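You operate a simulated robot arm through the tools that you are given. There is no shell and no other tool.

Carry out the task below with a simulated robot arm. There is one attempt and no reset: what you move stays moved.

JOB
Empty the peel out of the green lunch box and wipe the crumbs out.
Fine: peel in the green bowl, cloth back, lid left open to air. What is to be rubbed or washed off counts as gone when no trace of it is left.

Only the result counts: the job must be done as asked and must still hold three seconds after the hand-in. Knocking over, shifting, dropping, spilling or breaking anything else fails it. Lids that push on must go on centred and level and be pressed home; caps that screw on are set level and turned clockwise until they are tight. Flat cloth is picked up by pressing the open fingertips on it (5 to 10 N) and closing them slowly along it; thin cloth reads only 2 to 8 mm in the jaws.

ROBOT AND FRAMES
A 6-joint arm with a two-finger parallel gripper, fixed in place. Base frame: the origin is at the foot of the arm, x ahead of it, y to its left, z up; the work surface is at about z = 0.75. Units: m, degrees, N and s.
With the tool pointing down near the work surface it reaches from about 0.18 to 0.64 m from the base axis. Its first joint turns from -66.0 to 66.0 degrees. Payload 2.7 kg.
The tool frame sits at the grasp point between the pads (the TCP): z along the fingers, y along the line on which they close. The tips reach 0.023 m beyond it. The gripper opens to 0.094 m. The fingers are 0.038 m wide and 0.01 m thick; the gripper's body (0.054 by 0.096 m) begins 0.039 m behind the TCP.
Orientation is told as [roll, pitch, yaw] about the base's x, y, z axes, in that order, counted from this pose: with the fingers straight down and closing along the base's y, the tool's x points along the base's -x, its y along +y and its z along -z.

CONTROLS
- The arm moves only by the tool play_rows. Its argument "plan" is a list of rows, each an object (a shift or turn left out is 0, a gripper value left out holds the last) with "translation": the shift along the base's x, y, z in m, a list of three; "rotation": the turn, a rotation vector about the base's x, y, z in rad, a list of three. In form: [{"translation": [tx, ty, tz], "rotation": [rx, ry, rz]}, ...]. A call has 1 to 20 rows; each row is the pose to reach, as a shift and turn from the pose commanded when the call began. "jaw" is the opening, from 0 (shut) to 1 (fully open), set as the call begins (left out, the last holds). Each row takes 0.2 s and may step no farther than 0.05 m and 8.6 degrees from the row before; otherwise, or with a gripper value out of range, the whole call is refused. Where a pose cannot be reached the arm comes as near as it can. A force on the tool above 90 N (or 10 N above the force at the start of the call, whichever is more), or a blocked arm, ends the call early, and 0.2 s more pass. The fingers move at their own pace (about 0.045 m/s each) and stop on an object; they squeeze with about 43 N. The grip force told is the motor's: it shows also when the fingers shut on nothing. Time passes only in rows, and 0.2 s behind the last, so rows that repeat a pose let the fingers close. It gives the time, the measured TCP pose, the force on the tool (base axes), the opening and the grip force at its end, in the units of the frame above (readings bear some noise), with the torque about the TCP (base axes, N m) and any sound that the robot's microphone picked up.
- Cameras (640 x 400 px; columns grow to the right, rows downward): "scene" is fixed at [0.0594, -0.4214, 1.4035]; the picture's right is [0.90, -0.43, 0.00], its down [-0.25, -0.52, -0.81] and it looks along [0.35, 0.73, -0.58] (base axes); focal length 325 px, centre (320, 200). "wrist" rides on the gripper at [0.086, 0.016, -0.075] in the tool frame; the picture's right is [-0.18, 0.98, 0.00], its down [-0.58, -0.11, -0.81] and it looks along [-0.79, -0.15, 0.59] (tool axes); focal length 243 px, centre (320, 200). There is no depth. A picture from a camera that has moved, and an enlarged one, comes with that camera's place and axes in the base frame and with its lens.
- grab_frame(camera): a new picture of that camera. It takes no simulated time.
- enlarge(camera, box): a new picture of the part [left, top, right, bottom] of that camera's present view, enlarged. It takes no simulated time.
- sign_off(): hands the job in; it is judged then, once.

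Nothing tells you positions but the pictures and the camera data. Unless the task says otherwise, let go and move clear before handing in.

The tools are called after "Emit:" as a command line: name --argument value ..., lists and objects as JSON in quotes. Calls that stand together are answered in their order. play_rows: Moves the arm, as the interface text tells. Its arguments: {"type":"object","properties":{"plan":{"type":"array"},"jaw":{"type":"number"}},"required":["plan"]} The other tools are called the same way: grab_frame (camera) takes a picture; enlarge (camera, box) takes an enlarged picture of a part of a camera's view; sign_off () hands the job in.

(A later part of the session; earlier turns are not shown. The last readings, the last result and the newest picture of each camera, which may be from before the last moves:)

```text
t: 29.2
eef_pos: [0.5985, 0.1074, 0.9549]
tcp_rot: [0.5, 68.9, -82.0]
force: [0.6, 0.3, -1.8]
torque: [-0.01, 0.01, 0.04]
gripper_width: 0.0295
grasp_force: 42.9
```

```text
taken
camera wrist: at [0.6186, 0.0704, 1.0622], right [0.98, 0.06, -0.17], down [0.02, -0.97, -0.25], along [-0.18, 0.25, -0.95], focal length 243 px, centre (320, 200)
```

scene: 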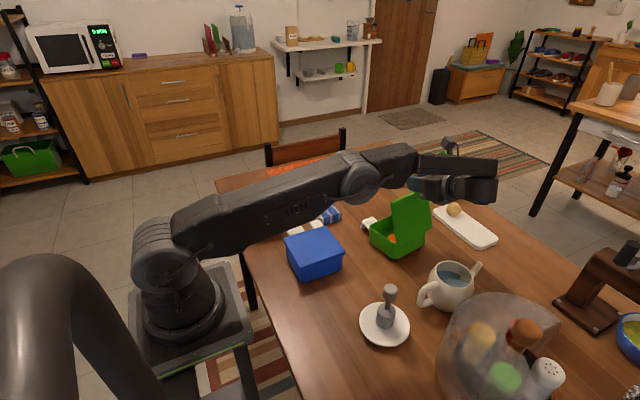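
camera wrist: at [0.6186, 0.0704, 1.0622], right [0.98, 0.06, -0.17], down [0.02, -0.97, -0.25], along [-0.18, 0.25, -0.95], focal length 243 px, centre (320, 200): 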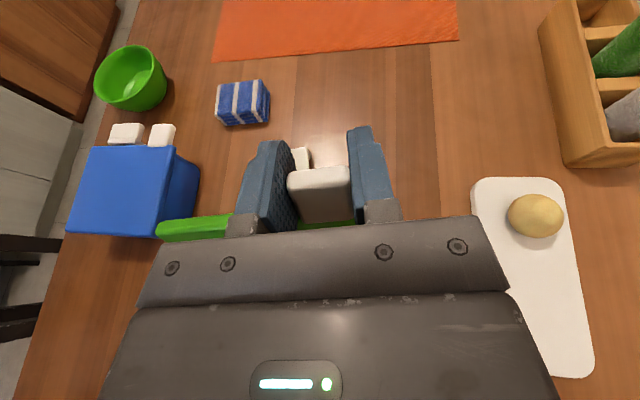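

The lid is at about 69° and the forces are still negligible. I'll continue past vertical.

Emit:
play_rows --plan '[{"translation": [0.0018, -0.0138, 0.0046], "rotation": [0.0971, 0.013, 0]}, {"translation": [0.0038, -0.0283, 0.0079], "rotation": [0.1963, 0.0262, 0]}, {"translation": [0.0058, -0.0431, 0.0097], "rotation": [0.2954, 0.0394, 0]}, {"translation": [0.0058, -0.0431, 0.0097], "rotation": [0.2954, 0.0394, 0]}]'

Emit:
grab_frame --camera "scene"

```text
t: 30.2
eef_pos: [0.6061, 0.0643, 0.9655]
tcp_rot: [1.8, 86.0, -80.6]
force: [0.7, 0.2, -2.4]
torque: [0.07, 0.05, -0.05]
gripper_width: 0.0291
grasp_force: 42.8
```

```text
taken
```

scene: 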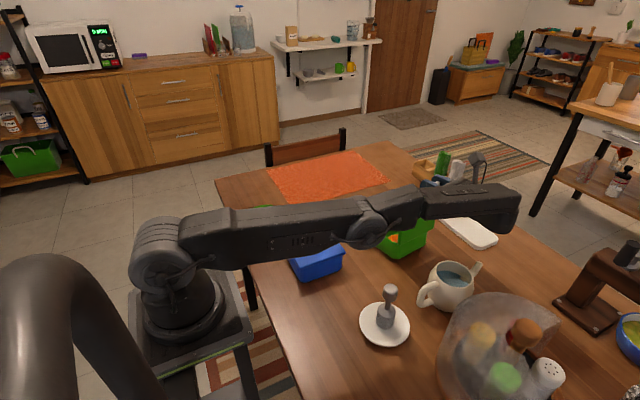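

The lid is near vertical at 86°. I'll take it a little past vertical in small steps, watching for the hinge stop.

Emit:
play_rows --plan '[{"translation": [0.001, -0.0074, 0.0002], "rotation": [0.0491, 0.0065, 0]}, {"translation": [0.002, -0.0147, 0.0003], "rotation": [0.0981, 0.0131, 0]}, {"translation": [0.003, -0.0222, -0.0003], "rotation": [0.1477, 0.0197, 0]}, {"translation": [0.004, -0.0295, -0.0009], "rotation": [0.1972, 0.0263, 0]}, {"translation": [0.004, -0.0295, -0.0009], "rotation": [0.1972, 0.0263, 0]}]'

Emit:
grab_frame --camera "scene"

Emit:
grab_frame --camera "wrist"

```text
t: 31.4
eef_pos: [0.5975, 0.0387, 0.965]
tcp_rot: [179.4, 82.6, 96.9]
force: [-0.4, 0.2, -5.8]
torque: [-0.41, -0.3, -0.05]
gripper_width: 0.0289
grasp_force: 42.6
out of reach, approached as far as the arm can: row 2, 3, 4, 5
```

```text
taken
```

scene: 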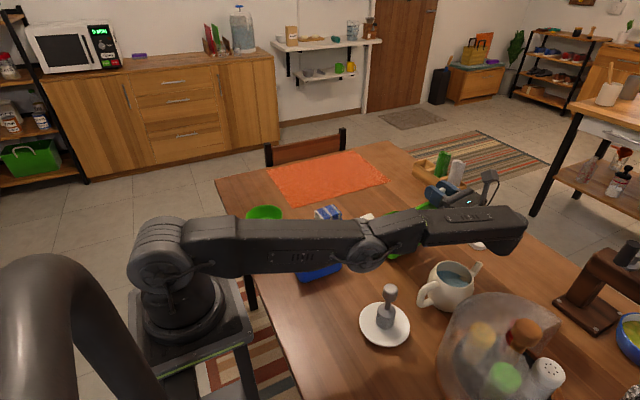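

```text
taken
camera wrist: at [0.6234, -0.0451, 1.0412], right [0.97, 0.15, -0.18], down [-0.01, -0.73, -0.68], along [-0.24, 0.66, -0.71], focal length 243 px, centre (320, 200)
```

wrist: 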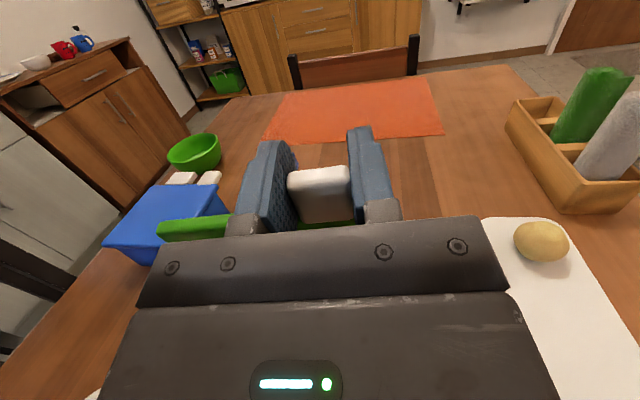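

The lid is now about 97°, just past vertical, and the arm is at its reach limit. The gripper sits on the −y side, so it will catch the lid if it falls that way. I'll open the jaw slightly and see whether the lid stays.

Emit:
play_rows --plan '[{"translation": [0, 0, 0]}, {"translation": [0, 0, 0]}, {"translation": [0, 0, 0]}]' --jaw 0.4

Emit:
grab_frame --camera "wrist"

Emit:
enlarge --camera "scene" --box '[340, 160, 500, 270]'

```text
t: 32.2
eef_pos: [0.5971, 0.0387, 0.9661]
tcp_rot: [179.3, 82.7, 96.7]
force: [0.2, -0.3, 0.9]
torque: [0.01, -0.01, 0.02]
gripper_width: 0.0375
grasp_force: 0.0
```

```text
taken
camera wrist: at [0.6234, -0.045, 1.0416], right [0.97, 0.15, -0.18], down [-0.01, -0.73, -0.68], along [-0.24, 0.66, -0.71], focal length 243 px, centre (320, 200)
```

wrist: 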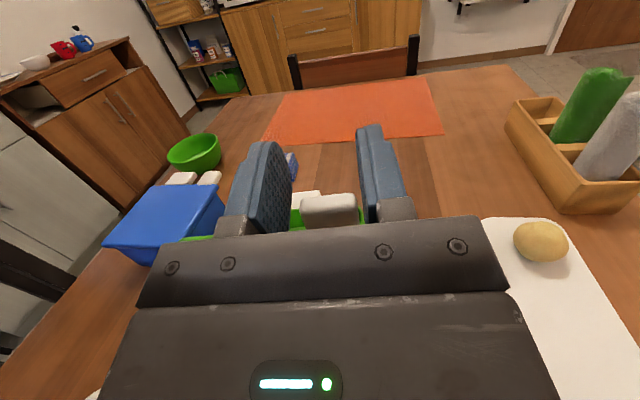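

```text
3.64 times, centred on (420, 215) of scene
camera zoom: at [0.0594, -0.4214, 1.4035], right [0.9, -0.43, 0.0], down [-0.25, -0.52, -0.81], along [0.35, 0.73, -0.58], focal length 1182 px, centre (-44, 146)
```

zoom: 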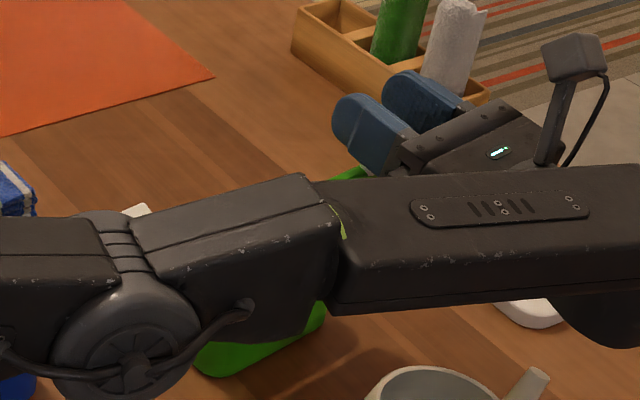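

After release the lid settled to about 100° and isn't touching the gripper, so it holds at its own stop. I'll lift the fingers straight up off the tab and check.

Emit:
play_rows --plan '[{"translation": [0, 0, 0.01]}, {"translation": [0, 0, 0.02]}, {"translation": [0, 0, 0.035]}, {"translation": [0, 0, 0.05]}, {"translation": [0, 0, 0.06]}, {"translation": [0, 0, 0.06]}]'

Emit:
grab_frame --camera "wrist"

Emit:
grab_frame --camera "scene"

```text
t: 33.6
eef_pos: [0.5968, 0.038, 1.025]
tcp_rot: [179.4, 82.8, 96.9]
force: [0.2, 0.8, -0.1]
torque: [-0.03, -0.03, 0.0]
gripper_width: 0.0377
grasp_force: 0.1
```

```text
taken
camera wrist: at [0.6234, -0.0451, 1.101], right [0.97, 0.15, -0.18], down [-0.01, -0.73, -0.68], along [-0.24, 0.66, -0.71], focal length 243 px, centre (320, 200)
```

wrist: 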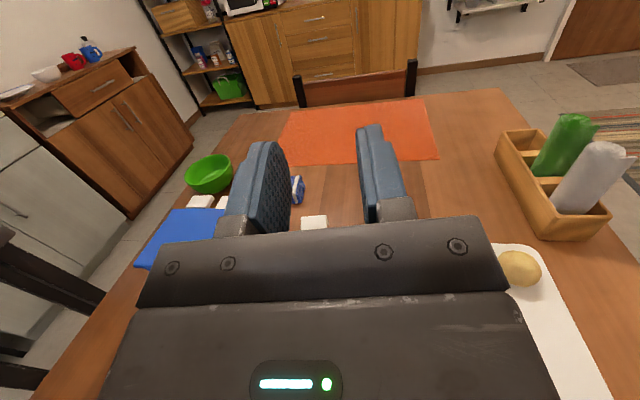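

```text
taken
```

scene: 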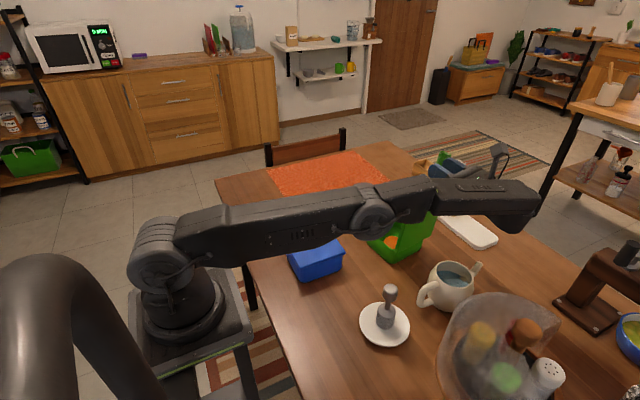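

The lid stays open on its own. I'll turn the tool back to vertical while moving up and across, to get a view into the box.

Emit:
play_rows --plan '[{"translation": [-0.005, 0.01, 0.015], "rotation": [-0.1388, -0.0185, 0]}, {"translation": [-0.01, 0.025, 0.03], "rotation": [-0.2775, -0.037, 0]}, {"translation": [-0.02, 0.04, 0.045], "rotation": [-0.4163, -0.0556, 0]}, {"translation": [-0.03, 0.055, 0.055], "rotation": [-0.5551, -0.0741, 0]}, {"translation": [-0.035, 0.07, 0.065], "rotation": [-0.6938, -0.0926, 0]}, {"translation": [-0.04, 0.085, 0.065], "rotation": [-0.8326, -0.1111, 0]}, {"translation": [-0.045, 0.1, 0.065], "rotation": [-0.9714, -0.1297, 0]}, {"translation": [-0.05, 0.115, 0.055], "rotation": [-1.1101, -0.1482, 0]}, {"translation": [-0.055, 0.13, 0.045], "rotation": [-1.2489, -0.1667, 0]}, {"translation": [-0.06, 0.145, 0.03], "rotation": [-1.3877, -0.1852, 0]}, {"translation": [-0.065, 0.155, 0.02], "rotation": [-1.5264, -0.2037, 0]}, {"translation": [-0.07, 0.162, 0.0], "rotation": [-1.665, -0.2222, 0]}, {"translation": [-0.075, 0.162, -0.02], "rotation": [-1.685, -0.2249, 0]}, {"translation": [-0.075, 0.162, -0.03], "rotation": [-1.685, -0.2249, 0]}]' --jaw 0.5

Emit:
grab_frame --camera "wrist"

Emit:
grab_frame --camera "scene"

```text
t: 36.6
eef_pos: [0.5208, 0.1988, 0.9949]
tcp_rot: [0.2, -0.1, -82.4]
force: [-1.1, 0.9, 0.2]
torque: [0.03, 0.0, -0.02]
gripper_width: 0.0471
grasp_force: 0.0
```

```text
taken
camera wrist: at [0.5246, 0.2861, 1.0696], right [1.0, -0.05, 0.0], down [-0.03, -0.59, 0.81], along [-0.04, -0.81, -0.59], focal length 243 px, centre (320, 200)
```

wrist: 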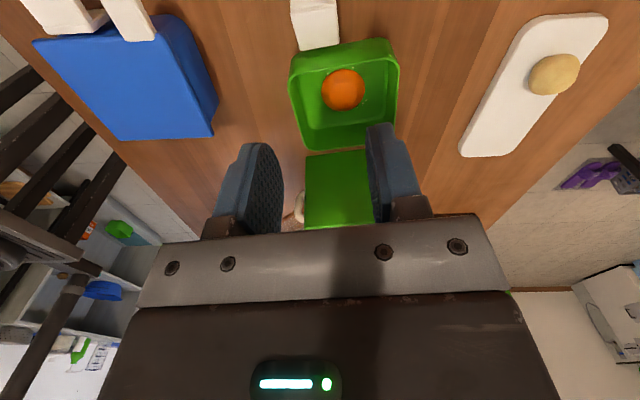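

```text
taken
```

scene: 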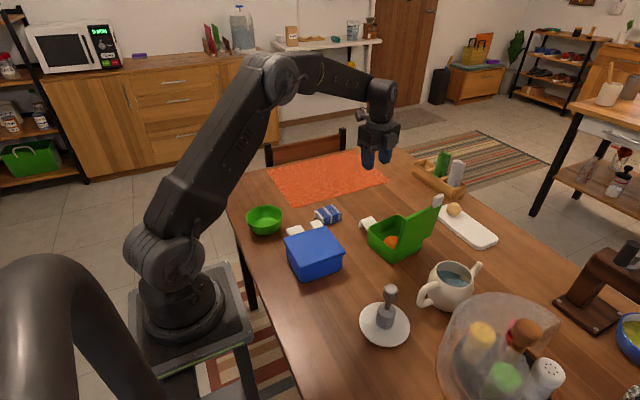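

The lid stands open and the box is upright, with a round orange peel inside. I'll zoom in on the contents.

Emit:
enlarge --camera "wrist" --box '[270, 20, 420, 170]'

Emit:
enlarge --camera "scene" --box '[350, 190, 450, 270]'

```text
2.67 times, centred on (345, 95) of wrist
camera zoom: at [0.5246, 0.2861, 1.0696], right [1.0, -0.05, 0.0], down [-0.03, -0.59, 0.81], along [-0.04, -0.81, -0.59], focal length 647 px, centre (253, 480)
```

zoom: 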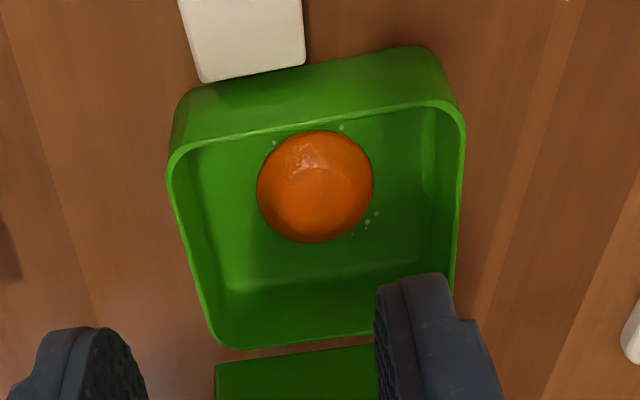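

```text
5.00 times, centred on (400, 230) of scene
camera zoom: at [0.0594, -0.4214, 1.4035], right [0.9, -0.43, 0.0], down [-0.25, -0.52, -0.81], along [0.35, 0.73, -0.58], focal length 1626 px, centre (-80, 50)
```

zoom: 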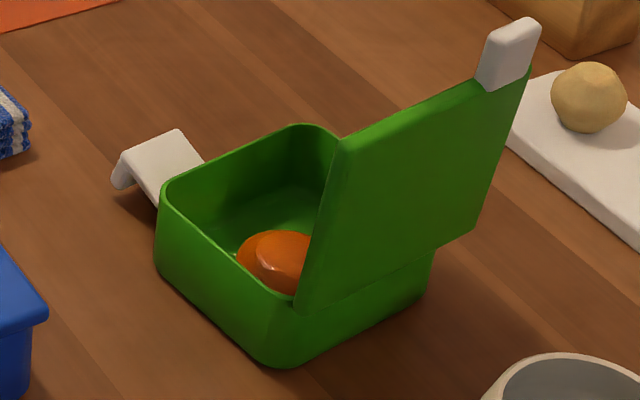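

The peel is about 55 mm across at roughly (0.546, 0.118), with a few small crumbs on the floor. I'll look closer at the peel's shape before gripping it.

Emit:
enlarge --camera "scene" --box '[375, 222, 425, 257]'

Emit:
enlarge --camera "wrist" --box '[310, 55, 380, 125]'

```text
11.43 times, centred on (400, 240) of scene
camera zoom: at [0.0594, -0.4214, 1.4035], right [0.9, -0.43, 0.0], down [-0.25, -0.52, -0.81], along [0.35, 0.73, -0.58], focal length 3716 px, centre (-594, -251)
```

zoom: 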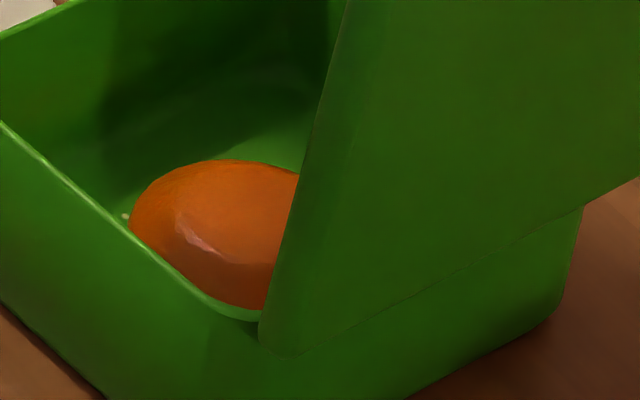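

```text
5.71 times, centred on (345, 90) of wrist
camera zoom: at [0.5246, 0.2861, 1.0696], right [1.0, -0.05, 0.0], down [-0.03, -0.59, 0.81], along [-0.04, -0.81, -0.59], focal length 1386 px, centre (177, 829)
```

zoom: 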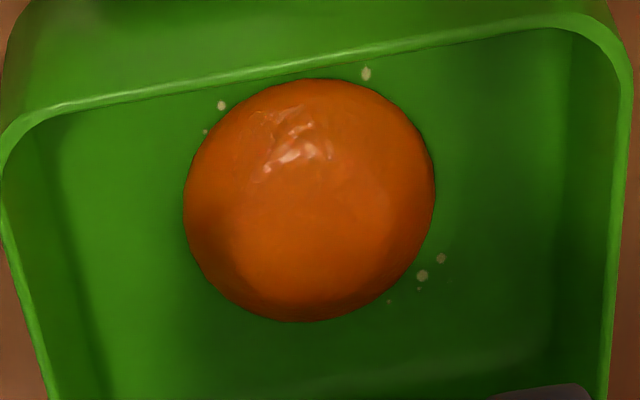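

The peel is a dome with its centre near (0.546, 0.114). I'll open the jaw to about 70 mm, move over it at the box's yaw and go part-way down, then verify.

Emit:
play_rows --plan '[{"translation": [0.013, -0.04, -0.02]}, {"translation": [0.026, -0.085, -0.04]}, {"translation": [0.026, -0.085, -0.08]}, {"translation": [0.026, -0.085, -0.12]}, {"translation": [0.026, -0.085, -0.14]}, {"translation": [0.026, -0.085, -0.14]}]' --jaw 0.75

Emit:
grab_frame --camera "wrist"

Emit:
enlarge --camera "scene" --box '[340, 170, 450, 270]'

```text
refused: row 2 steps farther than a row can; nothing moved
```

```text
taken
camera wrist: at [0.5246, 0.2861, 1.0696], right [1.0, -0.05, 0.0], down [-0.03, -0.59, 0.81], along [-0.04, -0.81, -0.59], focal length 243 px, centre (320, 200)
```

wrist: 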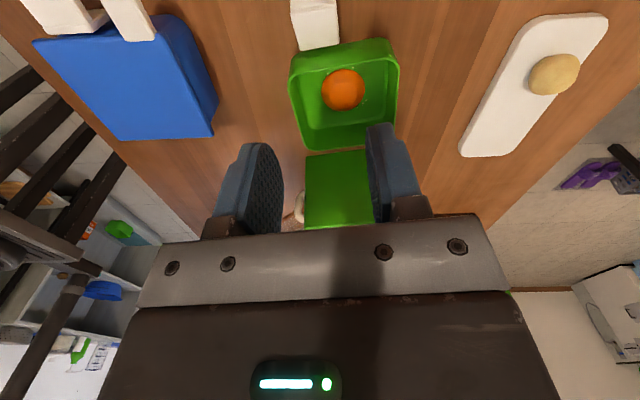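

```text
4.00 times, centred on (395, 220) of scene
camera zoom: at [0.0594, -0.4214, 1.4035], right [0.9, -0.43, 0.0], down [-0.25, -0.52, -0.81], along [0.35, 0.73, -0.58], focal length 1300 px, centre (20, 120)
```

zoom: 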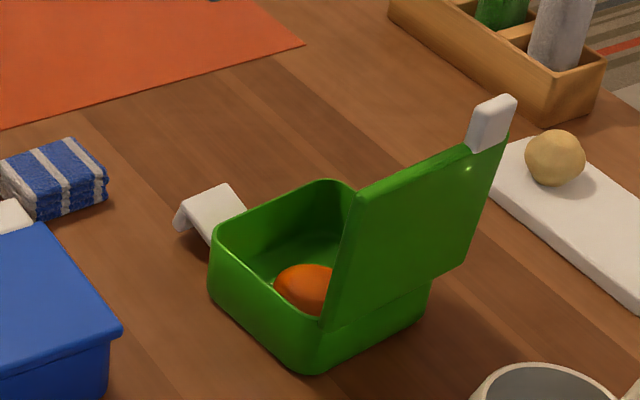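

One row stepped too far, so the call was refused and nothing moved. I'll send the same path in finer rows.

Emit:
play_rows --plan '[{"translation": [0.01, -0.03, -0.015]}, {"translation": [0.02, -0.06, -0.03]}, {"translation": [0.026, -0.085, -0.05]}, {"translation": [0.026, -0.085, -0.08]}, {"translation": [0.026, -0.085, -0.11]}, {"translation": [0.026, -0.085, -0.135]}, {"translation": [0.026, -0.085, -0.135]}]' --jaw 0.75

Emit:
grab_frame --camera "wrist"

Emit:
enlarge --camera "scene" --box '[340, 170, 450, 270]'

```text
t: 38.2
eef_pos: [0.548, 0.113, 0.8598]
tcp_rot: [0.1, -0.1, -82.3]
force: [-0.2, -0.5, -0.1]
torque: [0.02, 0.0, 0.0]
gripper_width: 0.0704
grasp_force: 0.0
```

```text
taken
camera wrist: at [0.5521, 0.201, 0.9345], right [1.0, -0.05, 0.0], down [-0.03, -0.59, 0.81], along [-0.04, -0.81, -0.59], focal length 243 px, centre (320, 200)
```

wrist: 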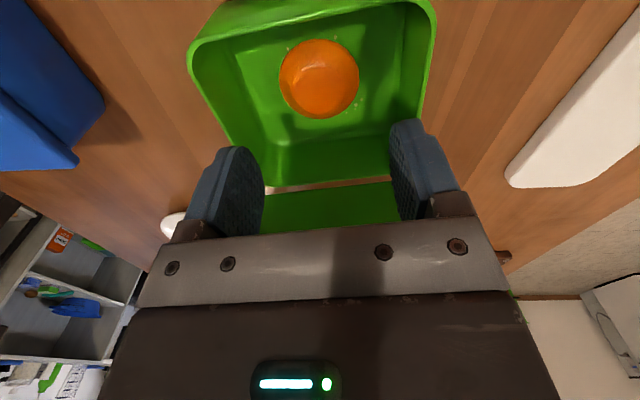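

```text
4.00 times, centred on (395, 220) of scene
camera zoom: at [0.0594, -0.4214, 1.4035], right [0.9, -0.43, 0.0], down [-0.25, -0.52, -0.81], along [0.35, 0.73, -0.58], focal length 1300 px, centre (20, 120)
```

zoom: 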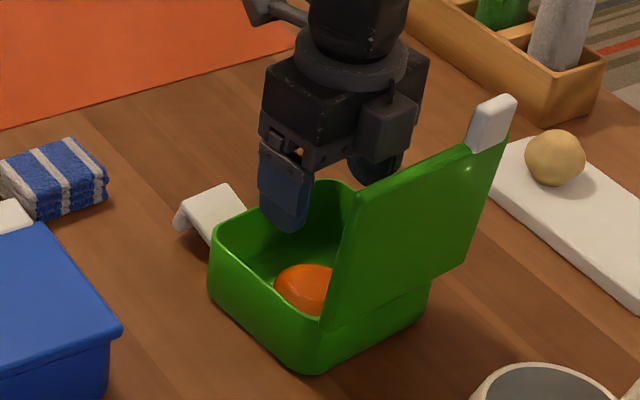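

The peel is centred between the fingers at about (0.547, 0.115), and both fingers clear the walls. I'll descend around it to near the floor.

Emit:
play_rows --plan '[{"translation": [-0.001, 0.002, -0.02]}, {"translation": [-0.001, 0.002, -0.04]}, {"translation": [-0.001, 0.002, -0.06]}, {"translation": [-0.001, 0.002, -0.07]}, {"translation": [-0.001, 0.002, -0.075]}, {"translation": [-0.001, 0.002, -0.078]}, {"translation": [-0.001, 0.002, -0.078]}]'

Emit:
enlarge --camera "scene" --box '[340, 170, 450, 270]'

```text
t: 39.8
eef_pos: [0.547, 0.1163, 0.7831]
tcp_rot: [0.1, -0.1, -82.3]
force: [0.2, 0.0, 0.1]
torque: [-0.01, -0.05, 0.01]
gripper_width: 0.0706
grasp_force: 0.2
```

```text
4.00 times, centred on (395, 220) of scene
camera zoom: at [0.0594, -0.4214, 1.4035], right [0.9, -0.43, 0.0], down [-0.25, -0.52, -0.81], along [0.35, 0.73, -0.58], focal length 1300 px, centre (20, 120)
```

zoom: 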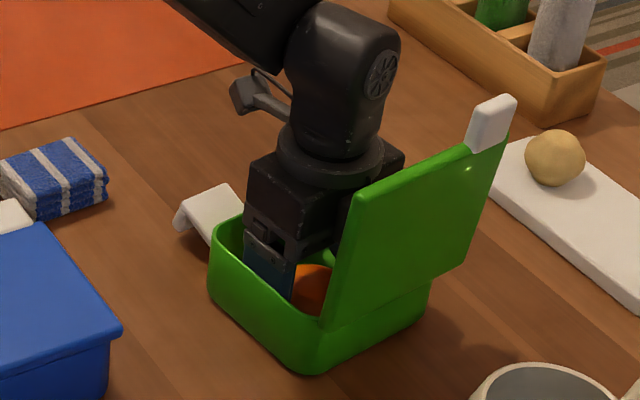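

The tips are at z ≈ 0.760 with no contact. I'll lower 2 mm more and close on the peel.

Emit:
play_rows --plan '[{"translation": [0, -0.001, -0.002]}, {"translation": [0, -0.001, -0.003]}]'

Emit:
play_rows --plan '[{"translation": [0, 0, 0]}, {"translation": [0, 0, 0]}, {"translation": [0, 0, 0]}, {"translation": [0, 0, 0]}]' --jaw 0.4

Emit:
enlarge --camera "scene" --box '[340, 170, 450, 270]'

Emit:
grab_frame --camera "wrist"

```text
t: 40.4
eef_pos: [0.5468, 0.1141, 0.7804]
tcp_rot: [0.1, -0.1, -82.3]
force: [0.7, -0.5, 0.2]
torque: [0.0, 0.0, 0.01]
gripper_width: 0.0708
grasp_force: 0.1
```

```text
t: 41.4
eef_pos: [0.5474, 0.1158, 0.7792]
tcp_rot: [0.1, 0.0, -82.2]
force: [0.5, 0.3, 0.4]
torque: [0.0, 0.01, 0.01]
gripper_width: 0.0578
grasp_force: 42.7
```

```text
4.00 times, centred on (395, 220) of scene
camera zoom: at [0.0594, -0.4214, 1.4035], right [0.9, -0.43, 0.0], down [-0.25, -0.52, -0.81], along [0.35, 0.73, -0.58], focal length 1300 px, centre (20, 120)
```

zoom: 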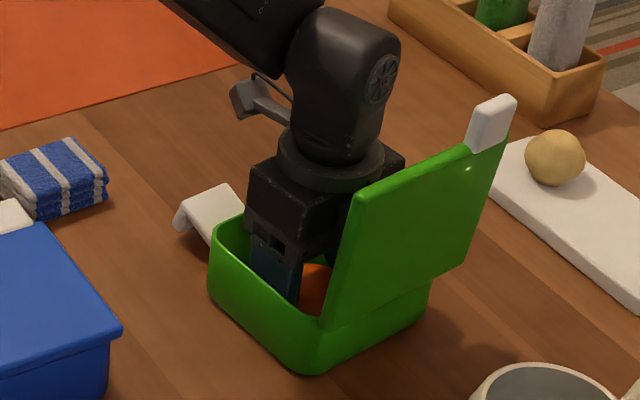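

```text
taken
camera wrist: at [0.5509, 0.2023, 0.8542], right [1.0, -0.05, 0.0], down [-0.03, -0.59, 0.81], along [-0.04, -0.81, -0.59], focal length 243 px, centre (320, 200)
```

wrist: 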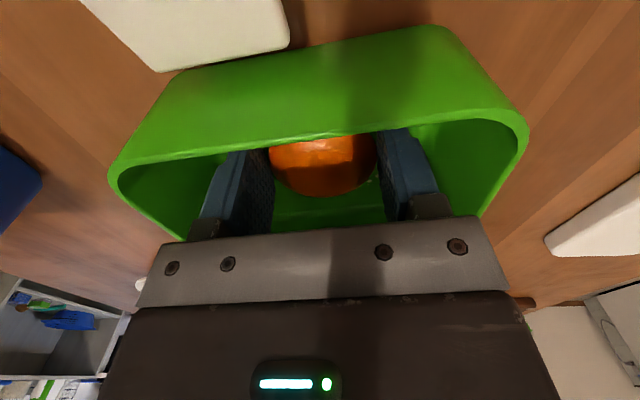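

The peel is gripped at 57.8 mm with full grip force. I'll lift straight up.

Emit:
play_rows --plan '[{"translation": [0, 0, 0.005]}, {"translation": [0, 0, 0.015]}, {"translation": [0, 0, 0.03]}, {"translation": [0, 0, 0.05]}, {"translation": [0, 0, 0.075]}, {"translation": [0, 0, 0.1]}, {"translation": [0, 0, 0.13]}, {"translation": [0, 0, 0.15]}, {"translation": [0, 0, 0.15]}]'

Emit:
enlarge --camera "scene" --box '[340, 130, 450, 270]'

Emit:
grab_frame --camera "wrist"

```text
t: 43.4
eef_pos: [0.5477, 0.1145, 0.9291]
tcp_rot: [0.0, -0.1, -82.3]
force: [0.0, -0.9, -0.9]
torque: [-0.01, -0.03, 0.01]
gripper_width: 0.0582
grasp_force: 43.0
```

```text
2.86 times, centred on (395, 200) of scene
camera zoom: at [0.0594, -0.4214, 1.4035], right [0.9, -0.43, 0.0], down [-0.25, -0.52, -0.81], along [0.35, 0.73, -0.58], focal length 929 px, centre (106, 200)
```

zoom: 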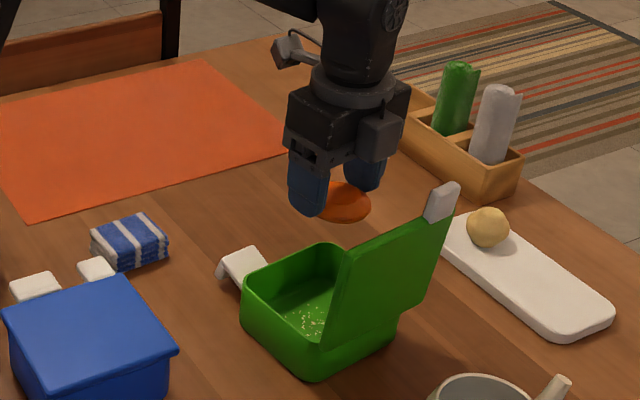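

```text
taken
camera wrist: at [0.5515, 0.2026, 1.0039], right [1.0, -0.05, 0.0], down [-0.03, -0.59, 0.81], along [-0.04, -0.81, -0.59], focal length 243 px, centre (320, 200)
```

wrist: 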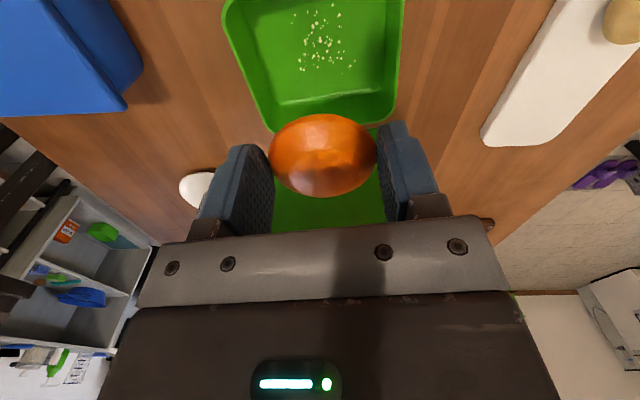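

The peel is out, revealing a patch of crumbs under where it lay. I'll record the crumb area, then carry the peel to the bowl near (0.237, 0.336).

Emit:
enlarge --camera "wrist" --box '[215, 0, 415, 130]'

Emit:
play_rows --plan '[{"translation": [-0.02, 0.014, 0.01]}, {"translation": [-0.05, 0.036, 0.01]}, {"translation": [-0.085, 0.061, 0.01]}, {"translation": [-0.12, 0.086, 0.01]}, {"translation": [-0.155, 0.111, 0.01]}, {"translation": [-0.19, 0.136, 0.01]}, {"translation": [-0.225, 0.161, 0.01]}, {"translation": [-0.26, 0.186, 0.01]}, {"translation": [-0.285, 0.206, 0.01]}, {"translation": [-0.285, 0.206, 0.01]}]'

Emit:
grab_frame --camera "wrist"

Emit:
grab_frame --camera "scene"

```text
3.08 times, centred on (315, 65) of wrist
camera zoom: at [0.5515, 0.2026, 1.0039], right [1.0, -0.05, 0.0], down [-0.03, -0.59, 0.81], along [-0.04, -0.81, -0.59], focal length 746 px, centre (335, 615)
```

zoom: 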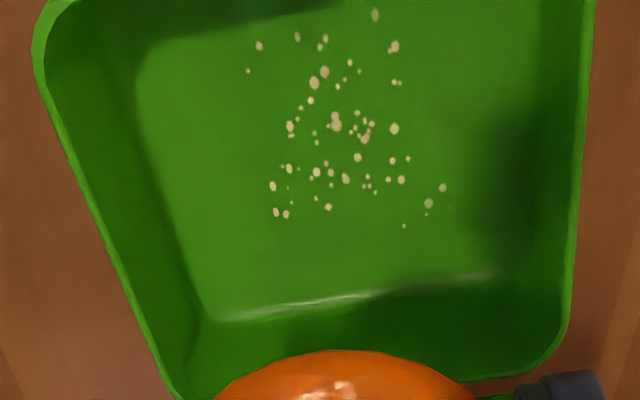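

```text
t: 45.6
eef_pos: [0.2631, 0.3214, 0.9387]
tcp_rot: [0.0, -0.2, -82.2]
force: [0.1, -0.6, -0.8]
torque: [-0.05, -0.02, -0.03]
gripper_width: 0.0578
grasp_force: 43.1
```

```text
taken
camera wrist: at [0.2666, 0.4081, 1.0129], right [1.0, -0.05, 0.0], down [-0.03, -0.59, 0.81], along [-0.04, -0.81, -0.59], focal length 243 px, centre (320, 200)
```

wrist: 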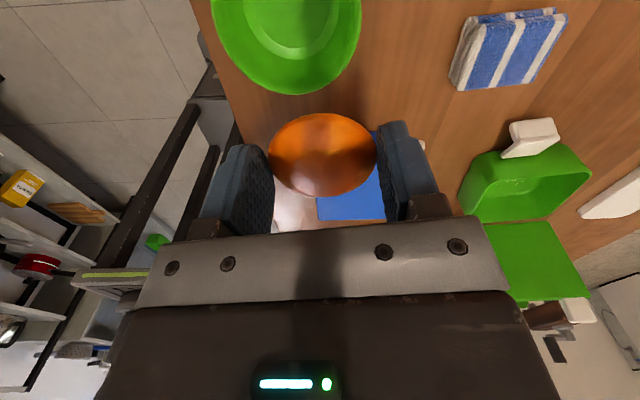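

```text
taken
```

scene: 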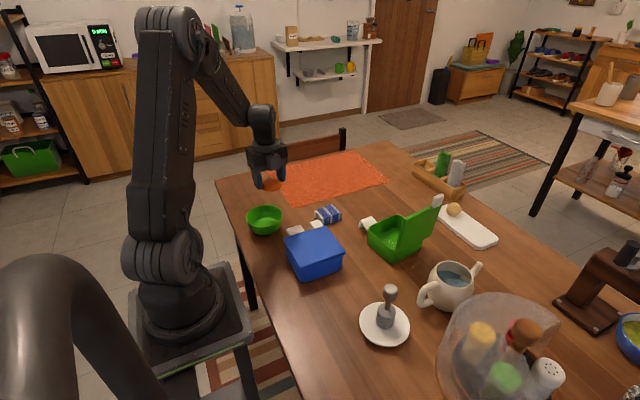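

The crumbs cover about x 0.523–0.582, y 0.077–0.136. The bowl's rim is centred near (0.239, 0.339) with a radius of about 53 mm. I'll centre over it and lower until the peel is just inside the rim.

Emit:
play_rows --plan '[{"translation": [-0.012, 0.009, -0.01]}, {"translation": [-0.024, 0.0176, -0.03]}, {"translation": [-0.024, 0.0176, -0.06]}, {"translation": [-0.024, 0.0176, -0.09]}, {"translation": [-0.024, 0.0176, -0.1]}, {"translation": [-0.024, 0.0176, -0.1]}]'

Emit:
enlarge --camera "scene" --box '[220, 160, 320, 250]'

Emit:
grab_frame --camera "wrist"

```text
t: 47.0
eef_pos: [0.2385, 0.3394, 0.8385]
tcp_rot: [0.1, -0.2, -82.2]
force: [0.7, 0.6, -1.1]
torque: [-0.01, 0.04, -0.03]
gripper_width: 0.0579
grasp_force: 42.8
```

```text
4.44 times, centred on (270, 205) of scene
camera zoom: at [0.0594, -0.4214, 1.4035], right [0.9, -0.43, 0.0], down [-0.25, -0.52, -0.81], along [0.35, 0.73, -0.58], focal length 1445 px, centre (542, 178)
```

zoom: 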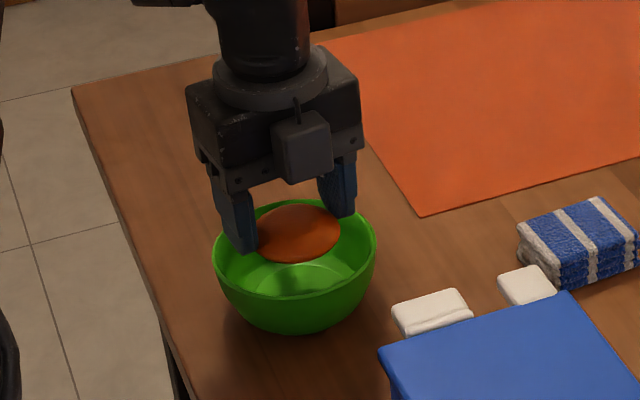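

```text
taken
camera wrist: at [0.2425, 0.4269, 0.9131], right [1.0, -0.05, 0.0], down [-0.03, -0.59, 0.81], along [-0.04, -0.81, -0.59], focal length 243 px, centre (320, 200)
```

wrist: 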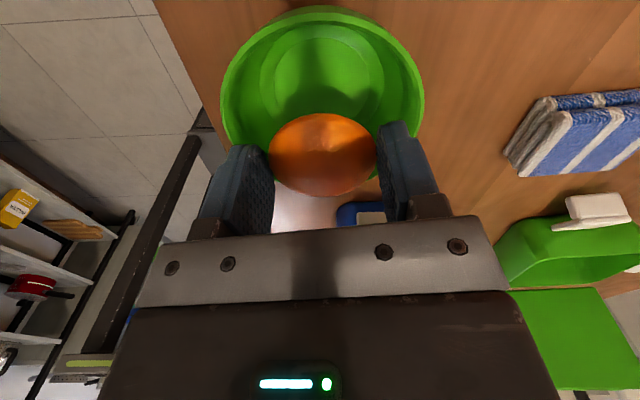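

The peel is centred over the bowl, which is at about (0.240, 0.341). I'll lower about 2 cm and open just enough to release it.

Emit:
play_rows --plan '[{"translation": [0.0015, 0.002, -0.008]}, {"translation": [0.0015, 0.002, -0.016]}, {"translation": [0.0015, 0.002, -0.02]}, {"translation": [0.0015, 0.002, -0.02]}]'

Emit:
play_rows --plan '[{"translation": [0, 0, 0]}, {"translation": [0, 0, 0]}, {"translation": [0, 0, 0]}]' --jaw 0.68

Emit:
enlarge --camera "scene" --box '[220, 160, 320, 250]'

```text
t: 48.0
eef_pos: [0.241, 0.3398, 0.8195]
tcp_rot: [0.2, -0.1, -82.3]
force: [0.0, 0.3, -0.6]
torque: [0.02, 0.0, 0.01]
gripper_width: 0.0578
grasp_force: 42.9
```

```text
t: 48.8
eef_pos: [0.24, 0.3401, 0.8207]
tcp_rot: [0.0, 0.0, -82.4]
force: [-0.7, -0.7, 0.2]
torque: [0.01, -0.04, 0.0]
gripper_width: 0.0592
grasp_force: 0.1
```

```text
4.44 times, centred on (270, 205) of scene
camera zoom: at [0.0594, -0.4215, 1.4035], right [0.9, -0.43, 0.0], down [-0.25, -0.52, -0.81], along [0.35, 0.73, -0.58], focal length 1445 px, centre (542, 178)
```

zoom: 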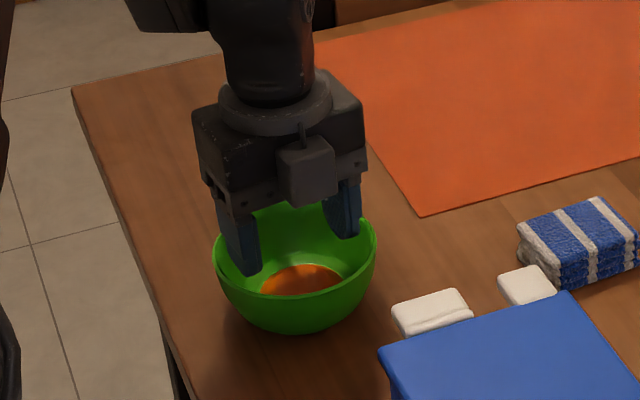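

The peel dropped into the bowl. I'll rise straight up and take a look.

Emit:
play_rows --plan '[{"translation": [0, 0, 0.01]}, {"translation": [0, 0, 0.03]}, {"translation": [0, 0, 0.06]}, {"translation": [0, 0, 0.1]}, {"translation": [0, 0, 0.12]}, {"translation": [0, 0, 0.12]}]'

Emit:
grab_frame --camera "wrist"

Emit:
enlarge --camera "scene" --box '[240, 190, 350, 250]'

Emit:
enlarge --camera "scene" --box '[300, 195, 350, 230]'

```text
t: 50.2
eef_pos: [0.2388, 0.3394, 0.9413]
tcp_rot: [0.0, -0.2, -82.3]
force: [0.4, 0.3, -1.5]
torque: [0.04, 0.0, 0.0]
gripper_width: 0.0596
grasp_force: 0.1
```

```text
taken
camera wrist: at [0.2433, 0.4269, 1.0154], right [1.0, -0.05, 0.0], down [-0.03, -0.59, 0.81], along [-0.04, -0.81, -0.59], focal length 243 px, centre (320, 200)
```

wrist: 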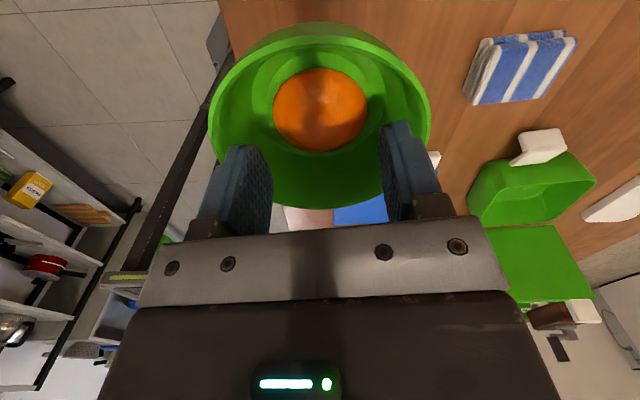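

```text
5.82 times, centred on (295, 220) of scene
camera zoom: at [0.0594, -0.4214, 1.4035], right [0.9, -0.43, 0.0], down [-0.25, -0.52, -0.81], along [0.35, 0.73, -0.58], focal length 1892 px, centre (466, 84)
```

zoom: 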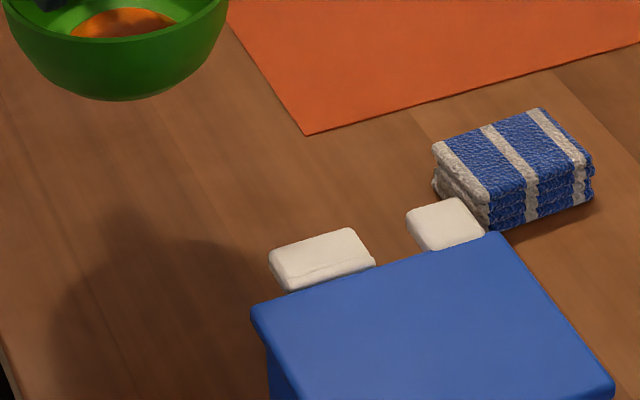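

```text
11.43 times, centred on (325, 212) of scene
camera zoom: at [0.0594, -0.4214, 1.4035], right [0.9, -0.43, 0.0], down [-0.25, -0.52, -0.81], along [0.35, 0.73, -0.58], focal length 3716 px, centre (263, 57)
```

zoom: 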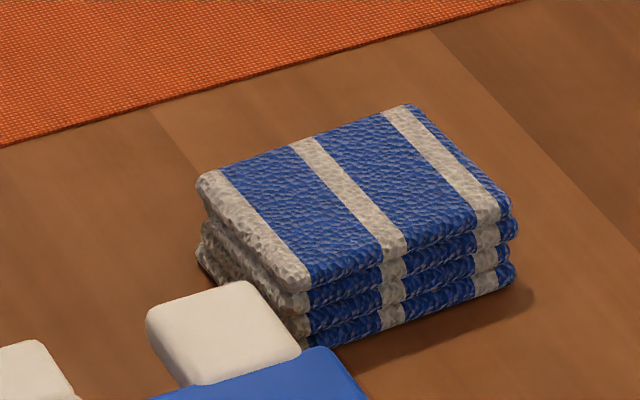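

Careful: the bowl came up with the fingers, because opening them wedged them against its inner wall. I'll check its attitude before lowering it straight back down.

Emit:
enlarge --camera "scene" --box '[210, 120, 330, 250]'

Emit:
enlarge --camera "wrist" --box '[190, 10, 450, 220]'

```text
3.08 times, centred on (270, 185) of scene
camera zoom: at [0.0594, -0.4214, 1.4035], right [0.9, -0.43, 0.0], down [-0.25, -0.52, -0.81], along [0.35, 0.73, -0.58], focal length 1000 px, centre (474, 246)
```

zoom: 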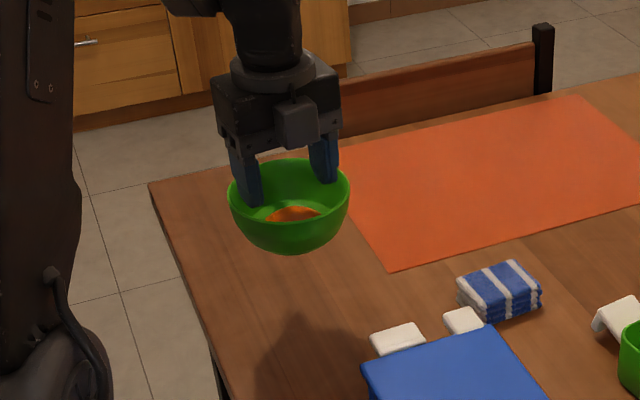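

```text
1.90 times, centred on (320, 115) of wrist
camera zoom: at [0.2433, 0.4269, 1.0154], right [1.0, -0.05, 0.0], down [-0.03, -0.59, 0.81], along [-0.04, -0.81, -0.59], focal length 462 px, centre (320, 362)
```

zoom: 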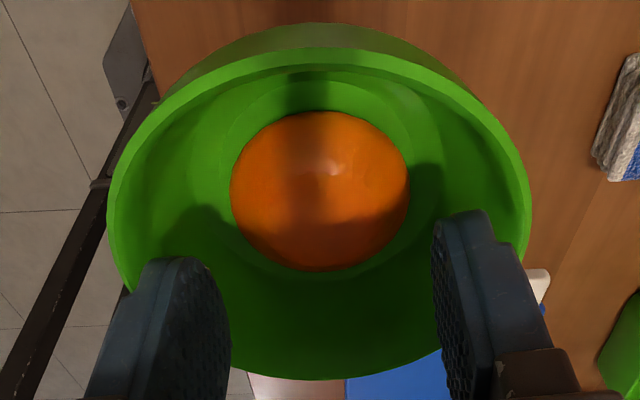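

The bowl hangs level at nearly its original x and y, with the peel inside. I'll lower it straight back down gently.

Emit:
play_rows --plan '[{"translation": [0, 0, -0.005]}, {"translation": [0, 0, -0.015]}, {"translation": [0, 0, -0.03]}, {"translation": [0, 0, -0.045]}, {"translation": [0, 0, -0.06]}, {"translation": [0, 0, -0.075]}, {"translation": [0, 0, -0.09]}, {"translation": [0, 0, -0.1]}, {"translation": [0, 0, -0.107]}, {"translation": [0, 0, -0.112]}, {"translation": [0, 0, -0.114]}, {"translation": [0, 0, -0.114]}]'

Emit:
enlarge --camera "scene" --box '[220, 160, 320, 250]'

```text
t: 52.8
eef_pos: [0.2393, 0.3419, 0.8267]
tcp_rot: [0.1, 0.0, -82.3]
force: [-0.1, -0.5, -0.1]
torque: [0.03, -0.02, -0.02]
gripper_width: 0.0641
grasp_force: 0.1
```

```text
4.44 times, centred on (270, 205) of scene
camera zoom: at [0.0594, -0.4214, 1.4035], right [0.9, -0.43, 0.0], down [-0.25, -0.52, -0.81], along [0.35, 0.73, -0.58], focal length 1445 px, centre (542, 178)
```

zoom: 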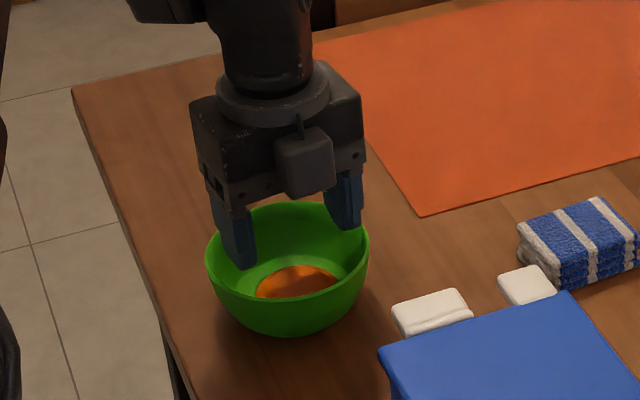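

The bowl is back on the table and the fingers have reached their commanded opening. I'll close them slightly so they can't wedge, rise a little, and check that the bowl stays.

Emit:
play_rows --plan '[{"translation": [0, 0, 0]}, {"translation": [0, 0, 0]}, {"translation": [0, 0, 0]}]' --jaw 0.58

Emit:
play_rows --plan '[{"translation": [0, 0, 0.004]}, {"translation": [0, 0, 0.01]}, {"translation": [0, 0, 0.02]}, {"translation": [0, 0, 0.03]}, {"translation": [0, 0, 0.03]}]'

Emit:
enlarge --camera "scene" --box '[220, 160, 320, 250]'

Emit:
grab_frame --camera "wrist"

```text
t: 53.6
eef_pos: [0.2394, 0.3409, 0.8264]
tcp_rot: [0.1, -0.1, -82.2]
force: [0.8, 0.4, -0.1]
torque: [0.01, 0.03, -0.02]
gripper_width: 0.0545
grasp_force: 0.1
```

```text
t: 54.8
eef_pos: [0.2401, 0.3393, 0.8546]
tcp_rot: [0.1, -0.1, -82.3]
force: [-0.7, 0.0, -0.1]
torque: [0.02, 0.01, 0.0]
gripper_width: 0.0544
grasp_force: 0.2
```

```text
4.44 times, centred on (270, 205) of scene
camera zoom: at [0.0594, -0.4214, 1.4035], right [0.9, -0.43, 0.0], down [-0.25, -0.52, -0.81], along [0.35, 0.73, -0.58], focal length 1445 px, centre (542, 178)
```

zoom: 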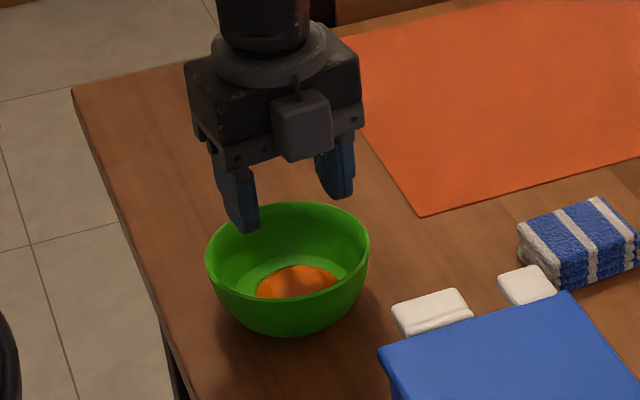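

```text
taken
camera wrist: at [0.2439, 0.4266, 0.9292], right [1.0, -0.05, 0.0], down [-0.03, -0.59, 0.81], along [-0.04, -0.81, -0.59], focal length 243 px, centre (320, 200)
```

wrist: 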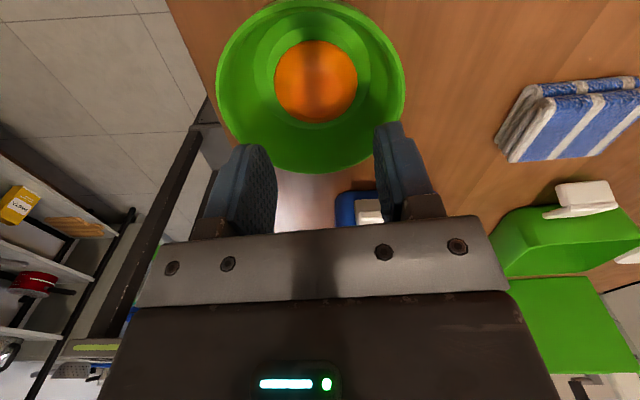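

The bowl is down and free with the peel in it, within about 5 mm of where it was. The folded cloth is centred near (0.437, 0.306), about 68 × 54 × 20 mm with yaw near 5.6°. I'll move over it with the jaw open, closing direction along its long side.

Emit:
play_rows --plan '[{"translation": [0, 0, 0.03]}, {"translation": [0.02, -0.003, 0.06], "rotation": [0, 0, -0.01]}, {"translation": [0.055, -0.009, 0.075], "rotation": [0, 0, -0.02]}, {"translation": [0.095, -0.016, 0.075], "rotation": [0, 0, -0.037]}, {"translation": [0.135, -0.023, 0.075], "rotation": [0, 0, -0.037]}, {"translation": [0.17, -0.028, 0.075], "rotation": [0, 0, -0.037]}, {"translation": [0.197, -0.033, 0.07], "rotation": [0, 0, -0.037]}, {"translation": [0.197, -0.033, 0.05], "rotation": [0, 0, -0.037]}, {"translation": [0.197, -0.033, 0.05], "rotation": [0, 0, -0.037]}]' --jaw 0.92

Emit:
grab_frame --camera "wrist"

Emit:
enlarge --camera "scene" --box '[230, 150, 370, 250]'

```text
t: 56.8
eef_pos: [0.4374, 0.3078, 0.9053]
tcp_rot: [0.1, -0.2, -84.4]
force: [-0.4, -0.1, -0.2]
torque: [0.03, 0.01, -0.01]
gripper_width: 0.0864
grasp_force: 0.1
```

```text
taken
camera wrist: at [0.4441, 0.3951, 0.9799], right [1.0, -0.09, 0.0], down [-0.05, -0.59, 0.81], along [-0.07, -0.8, -0.59], focal length 243 px, centre (320, 200)
```

wrist: 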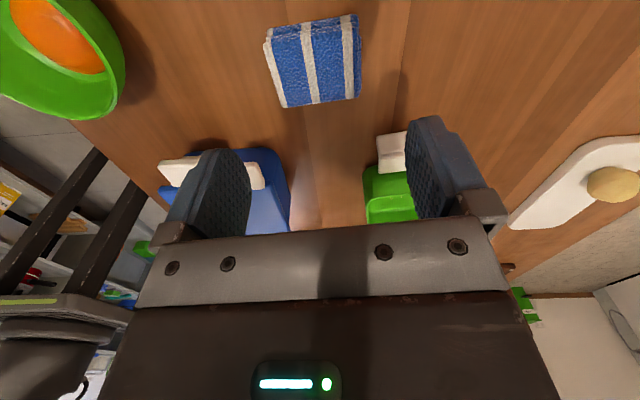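

```text
4.00 times, centred on (300, 200) of scene
camera zoom: at [0.0594, -0.4214, 1.4035], right [0.9, -0.43, 0.0], down [-0.25, -0.52, -0.81], along [0.35, 0.73, -0.58], focal length 1300 px, centre (400, 200)
```

zoom: 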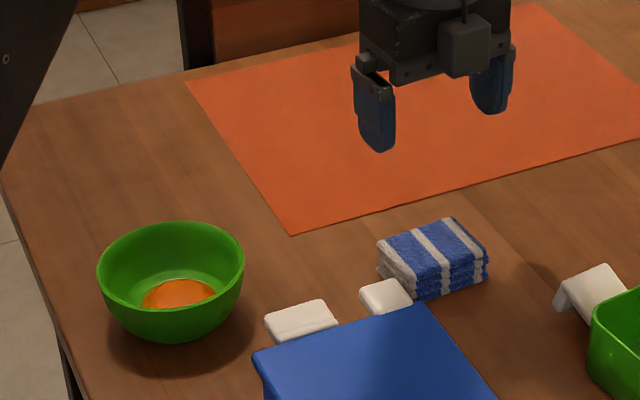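

The cloth lies below the gripper. I'll zoom in to get its exact edges and yaw, and to record its start pose.

Emit:
enlarge --camera "wrist" --box '[250, 0, 380, 120]'

```text
3.33 times, centred on (315, 60) of wrist
camera zoom: at [0.4441, 0.3951, 0.9799], right [1.0, -0.09, 0.0], down [-0.05, -0.59, 0.81], along [-0.07, -0.8, -0.59], focal length 809 px, centre (337, 667)
```

zoom: 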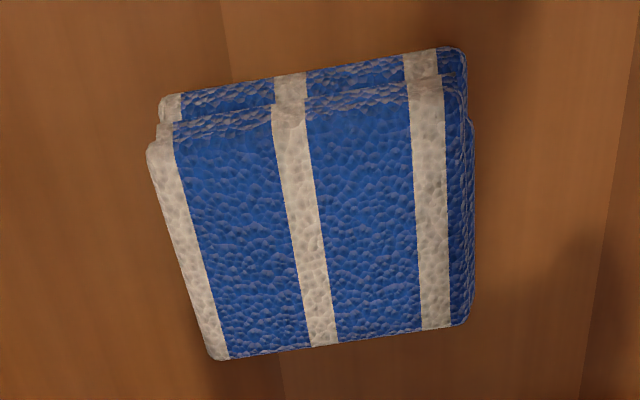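

The cloth's top face spans about x 0.394–0.468, y 0.268–0.325, so its centre is near (0.431, 0.298) at yaw about 5.4°. I'll correct and come lower to verify alignment.

Emit:
play_rows --plan '[{"translation": [-0.003, -0.005, -0.015]}, {"translation": [-0.0064, -0.009, -0.035]}, {"translation": [-0.0064, -0.009, -0.055]}, {"translation": [-0.0064, -0.009, -0.065]}, {"translation": [-0.0064, -0.009, -0.065]}]'

Emit:
grab_frame --camera "wrist"

Emit:
enlarge --camera "scene" --box '[295, 170, 365, 230]'

```text
t: 58.0
eef_pos: [0.4301, 0.299, 0.8415]
tcp_rot: [0.1, -0.1, -84.3]
force: [-0.2, 0.7, 0.8]
torque: [-0.01, -0.02, -0.01]
gripper_width: 0.0865
grasp_force: 0.1
```

```text
taken
camera wrist: at [0.4377, 0.3854, 0.9151], right [1.0, -0.09, 0.0], down [-0.05, -0.59, 0.81], along [-0.07, -0.8, -0.59], focal length 243 px, centre (320, 200)
```

wrist: 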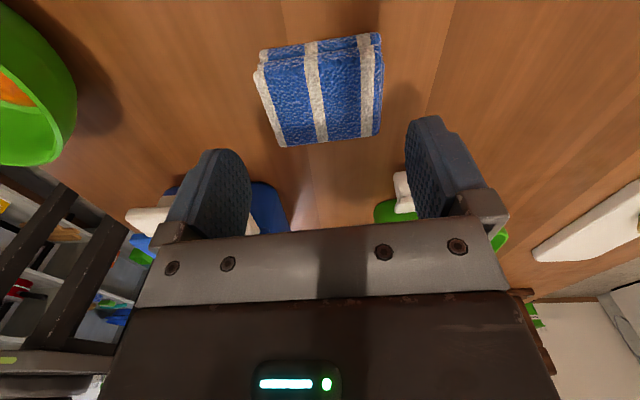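

```text
6.67 times, centred on (330, 200) of scene
camera zoom: at [0.0594, -0.4214, 1.4035], right [0.9, -0.43, 0.0], down [-0.25, -0.52, -0.81], along [0.35, 0.73, -0.58], focal length 2167 px, centre (253, 200)
```

zoom: 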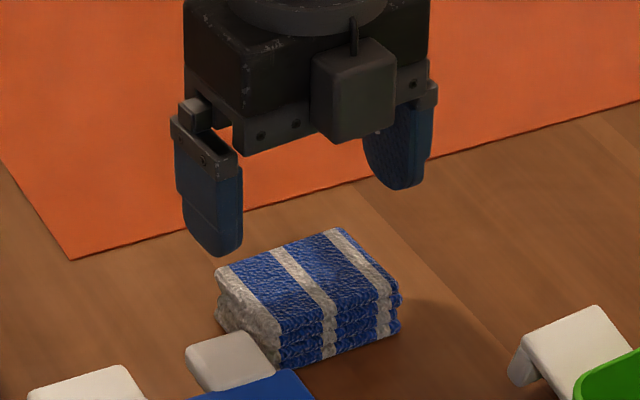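

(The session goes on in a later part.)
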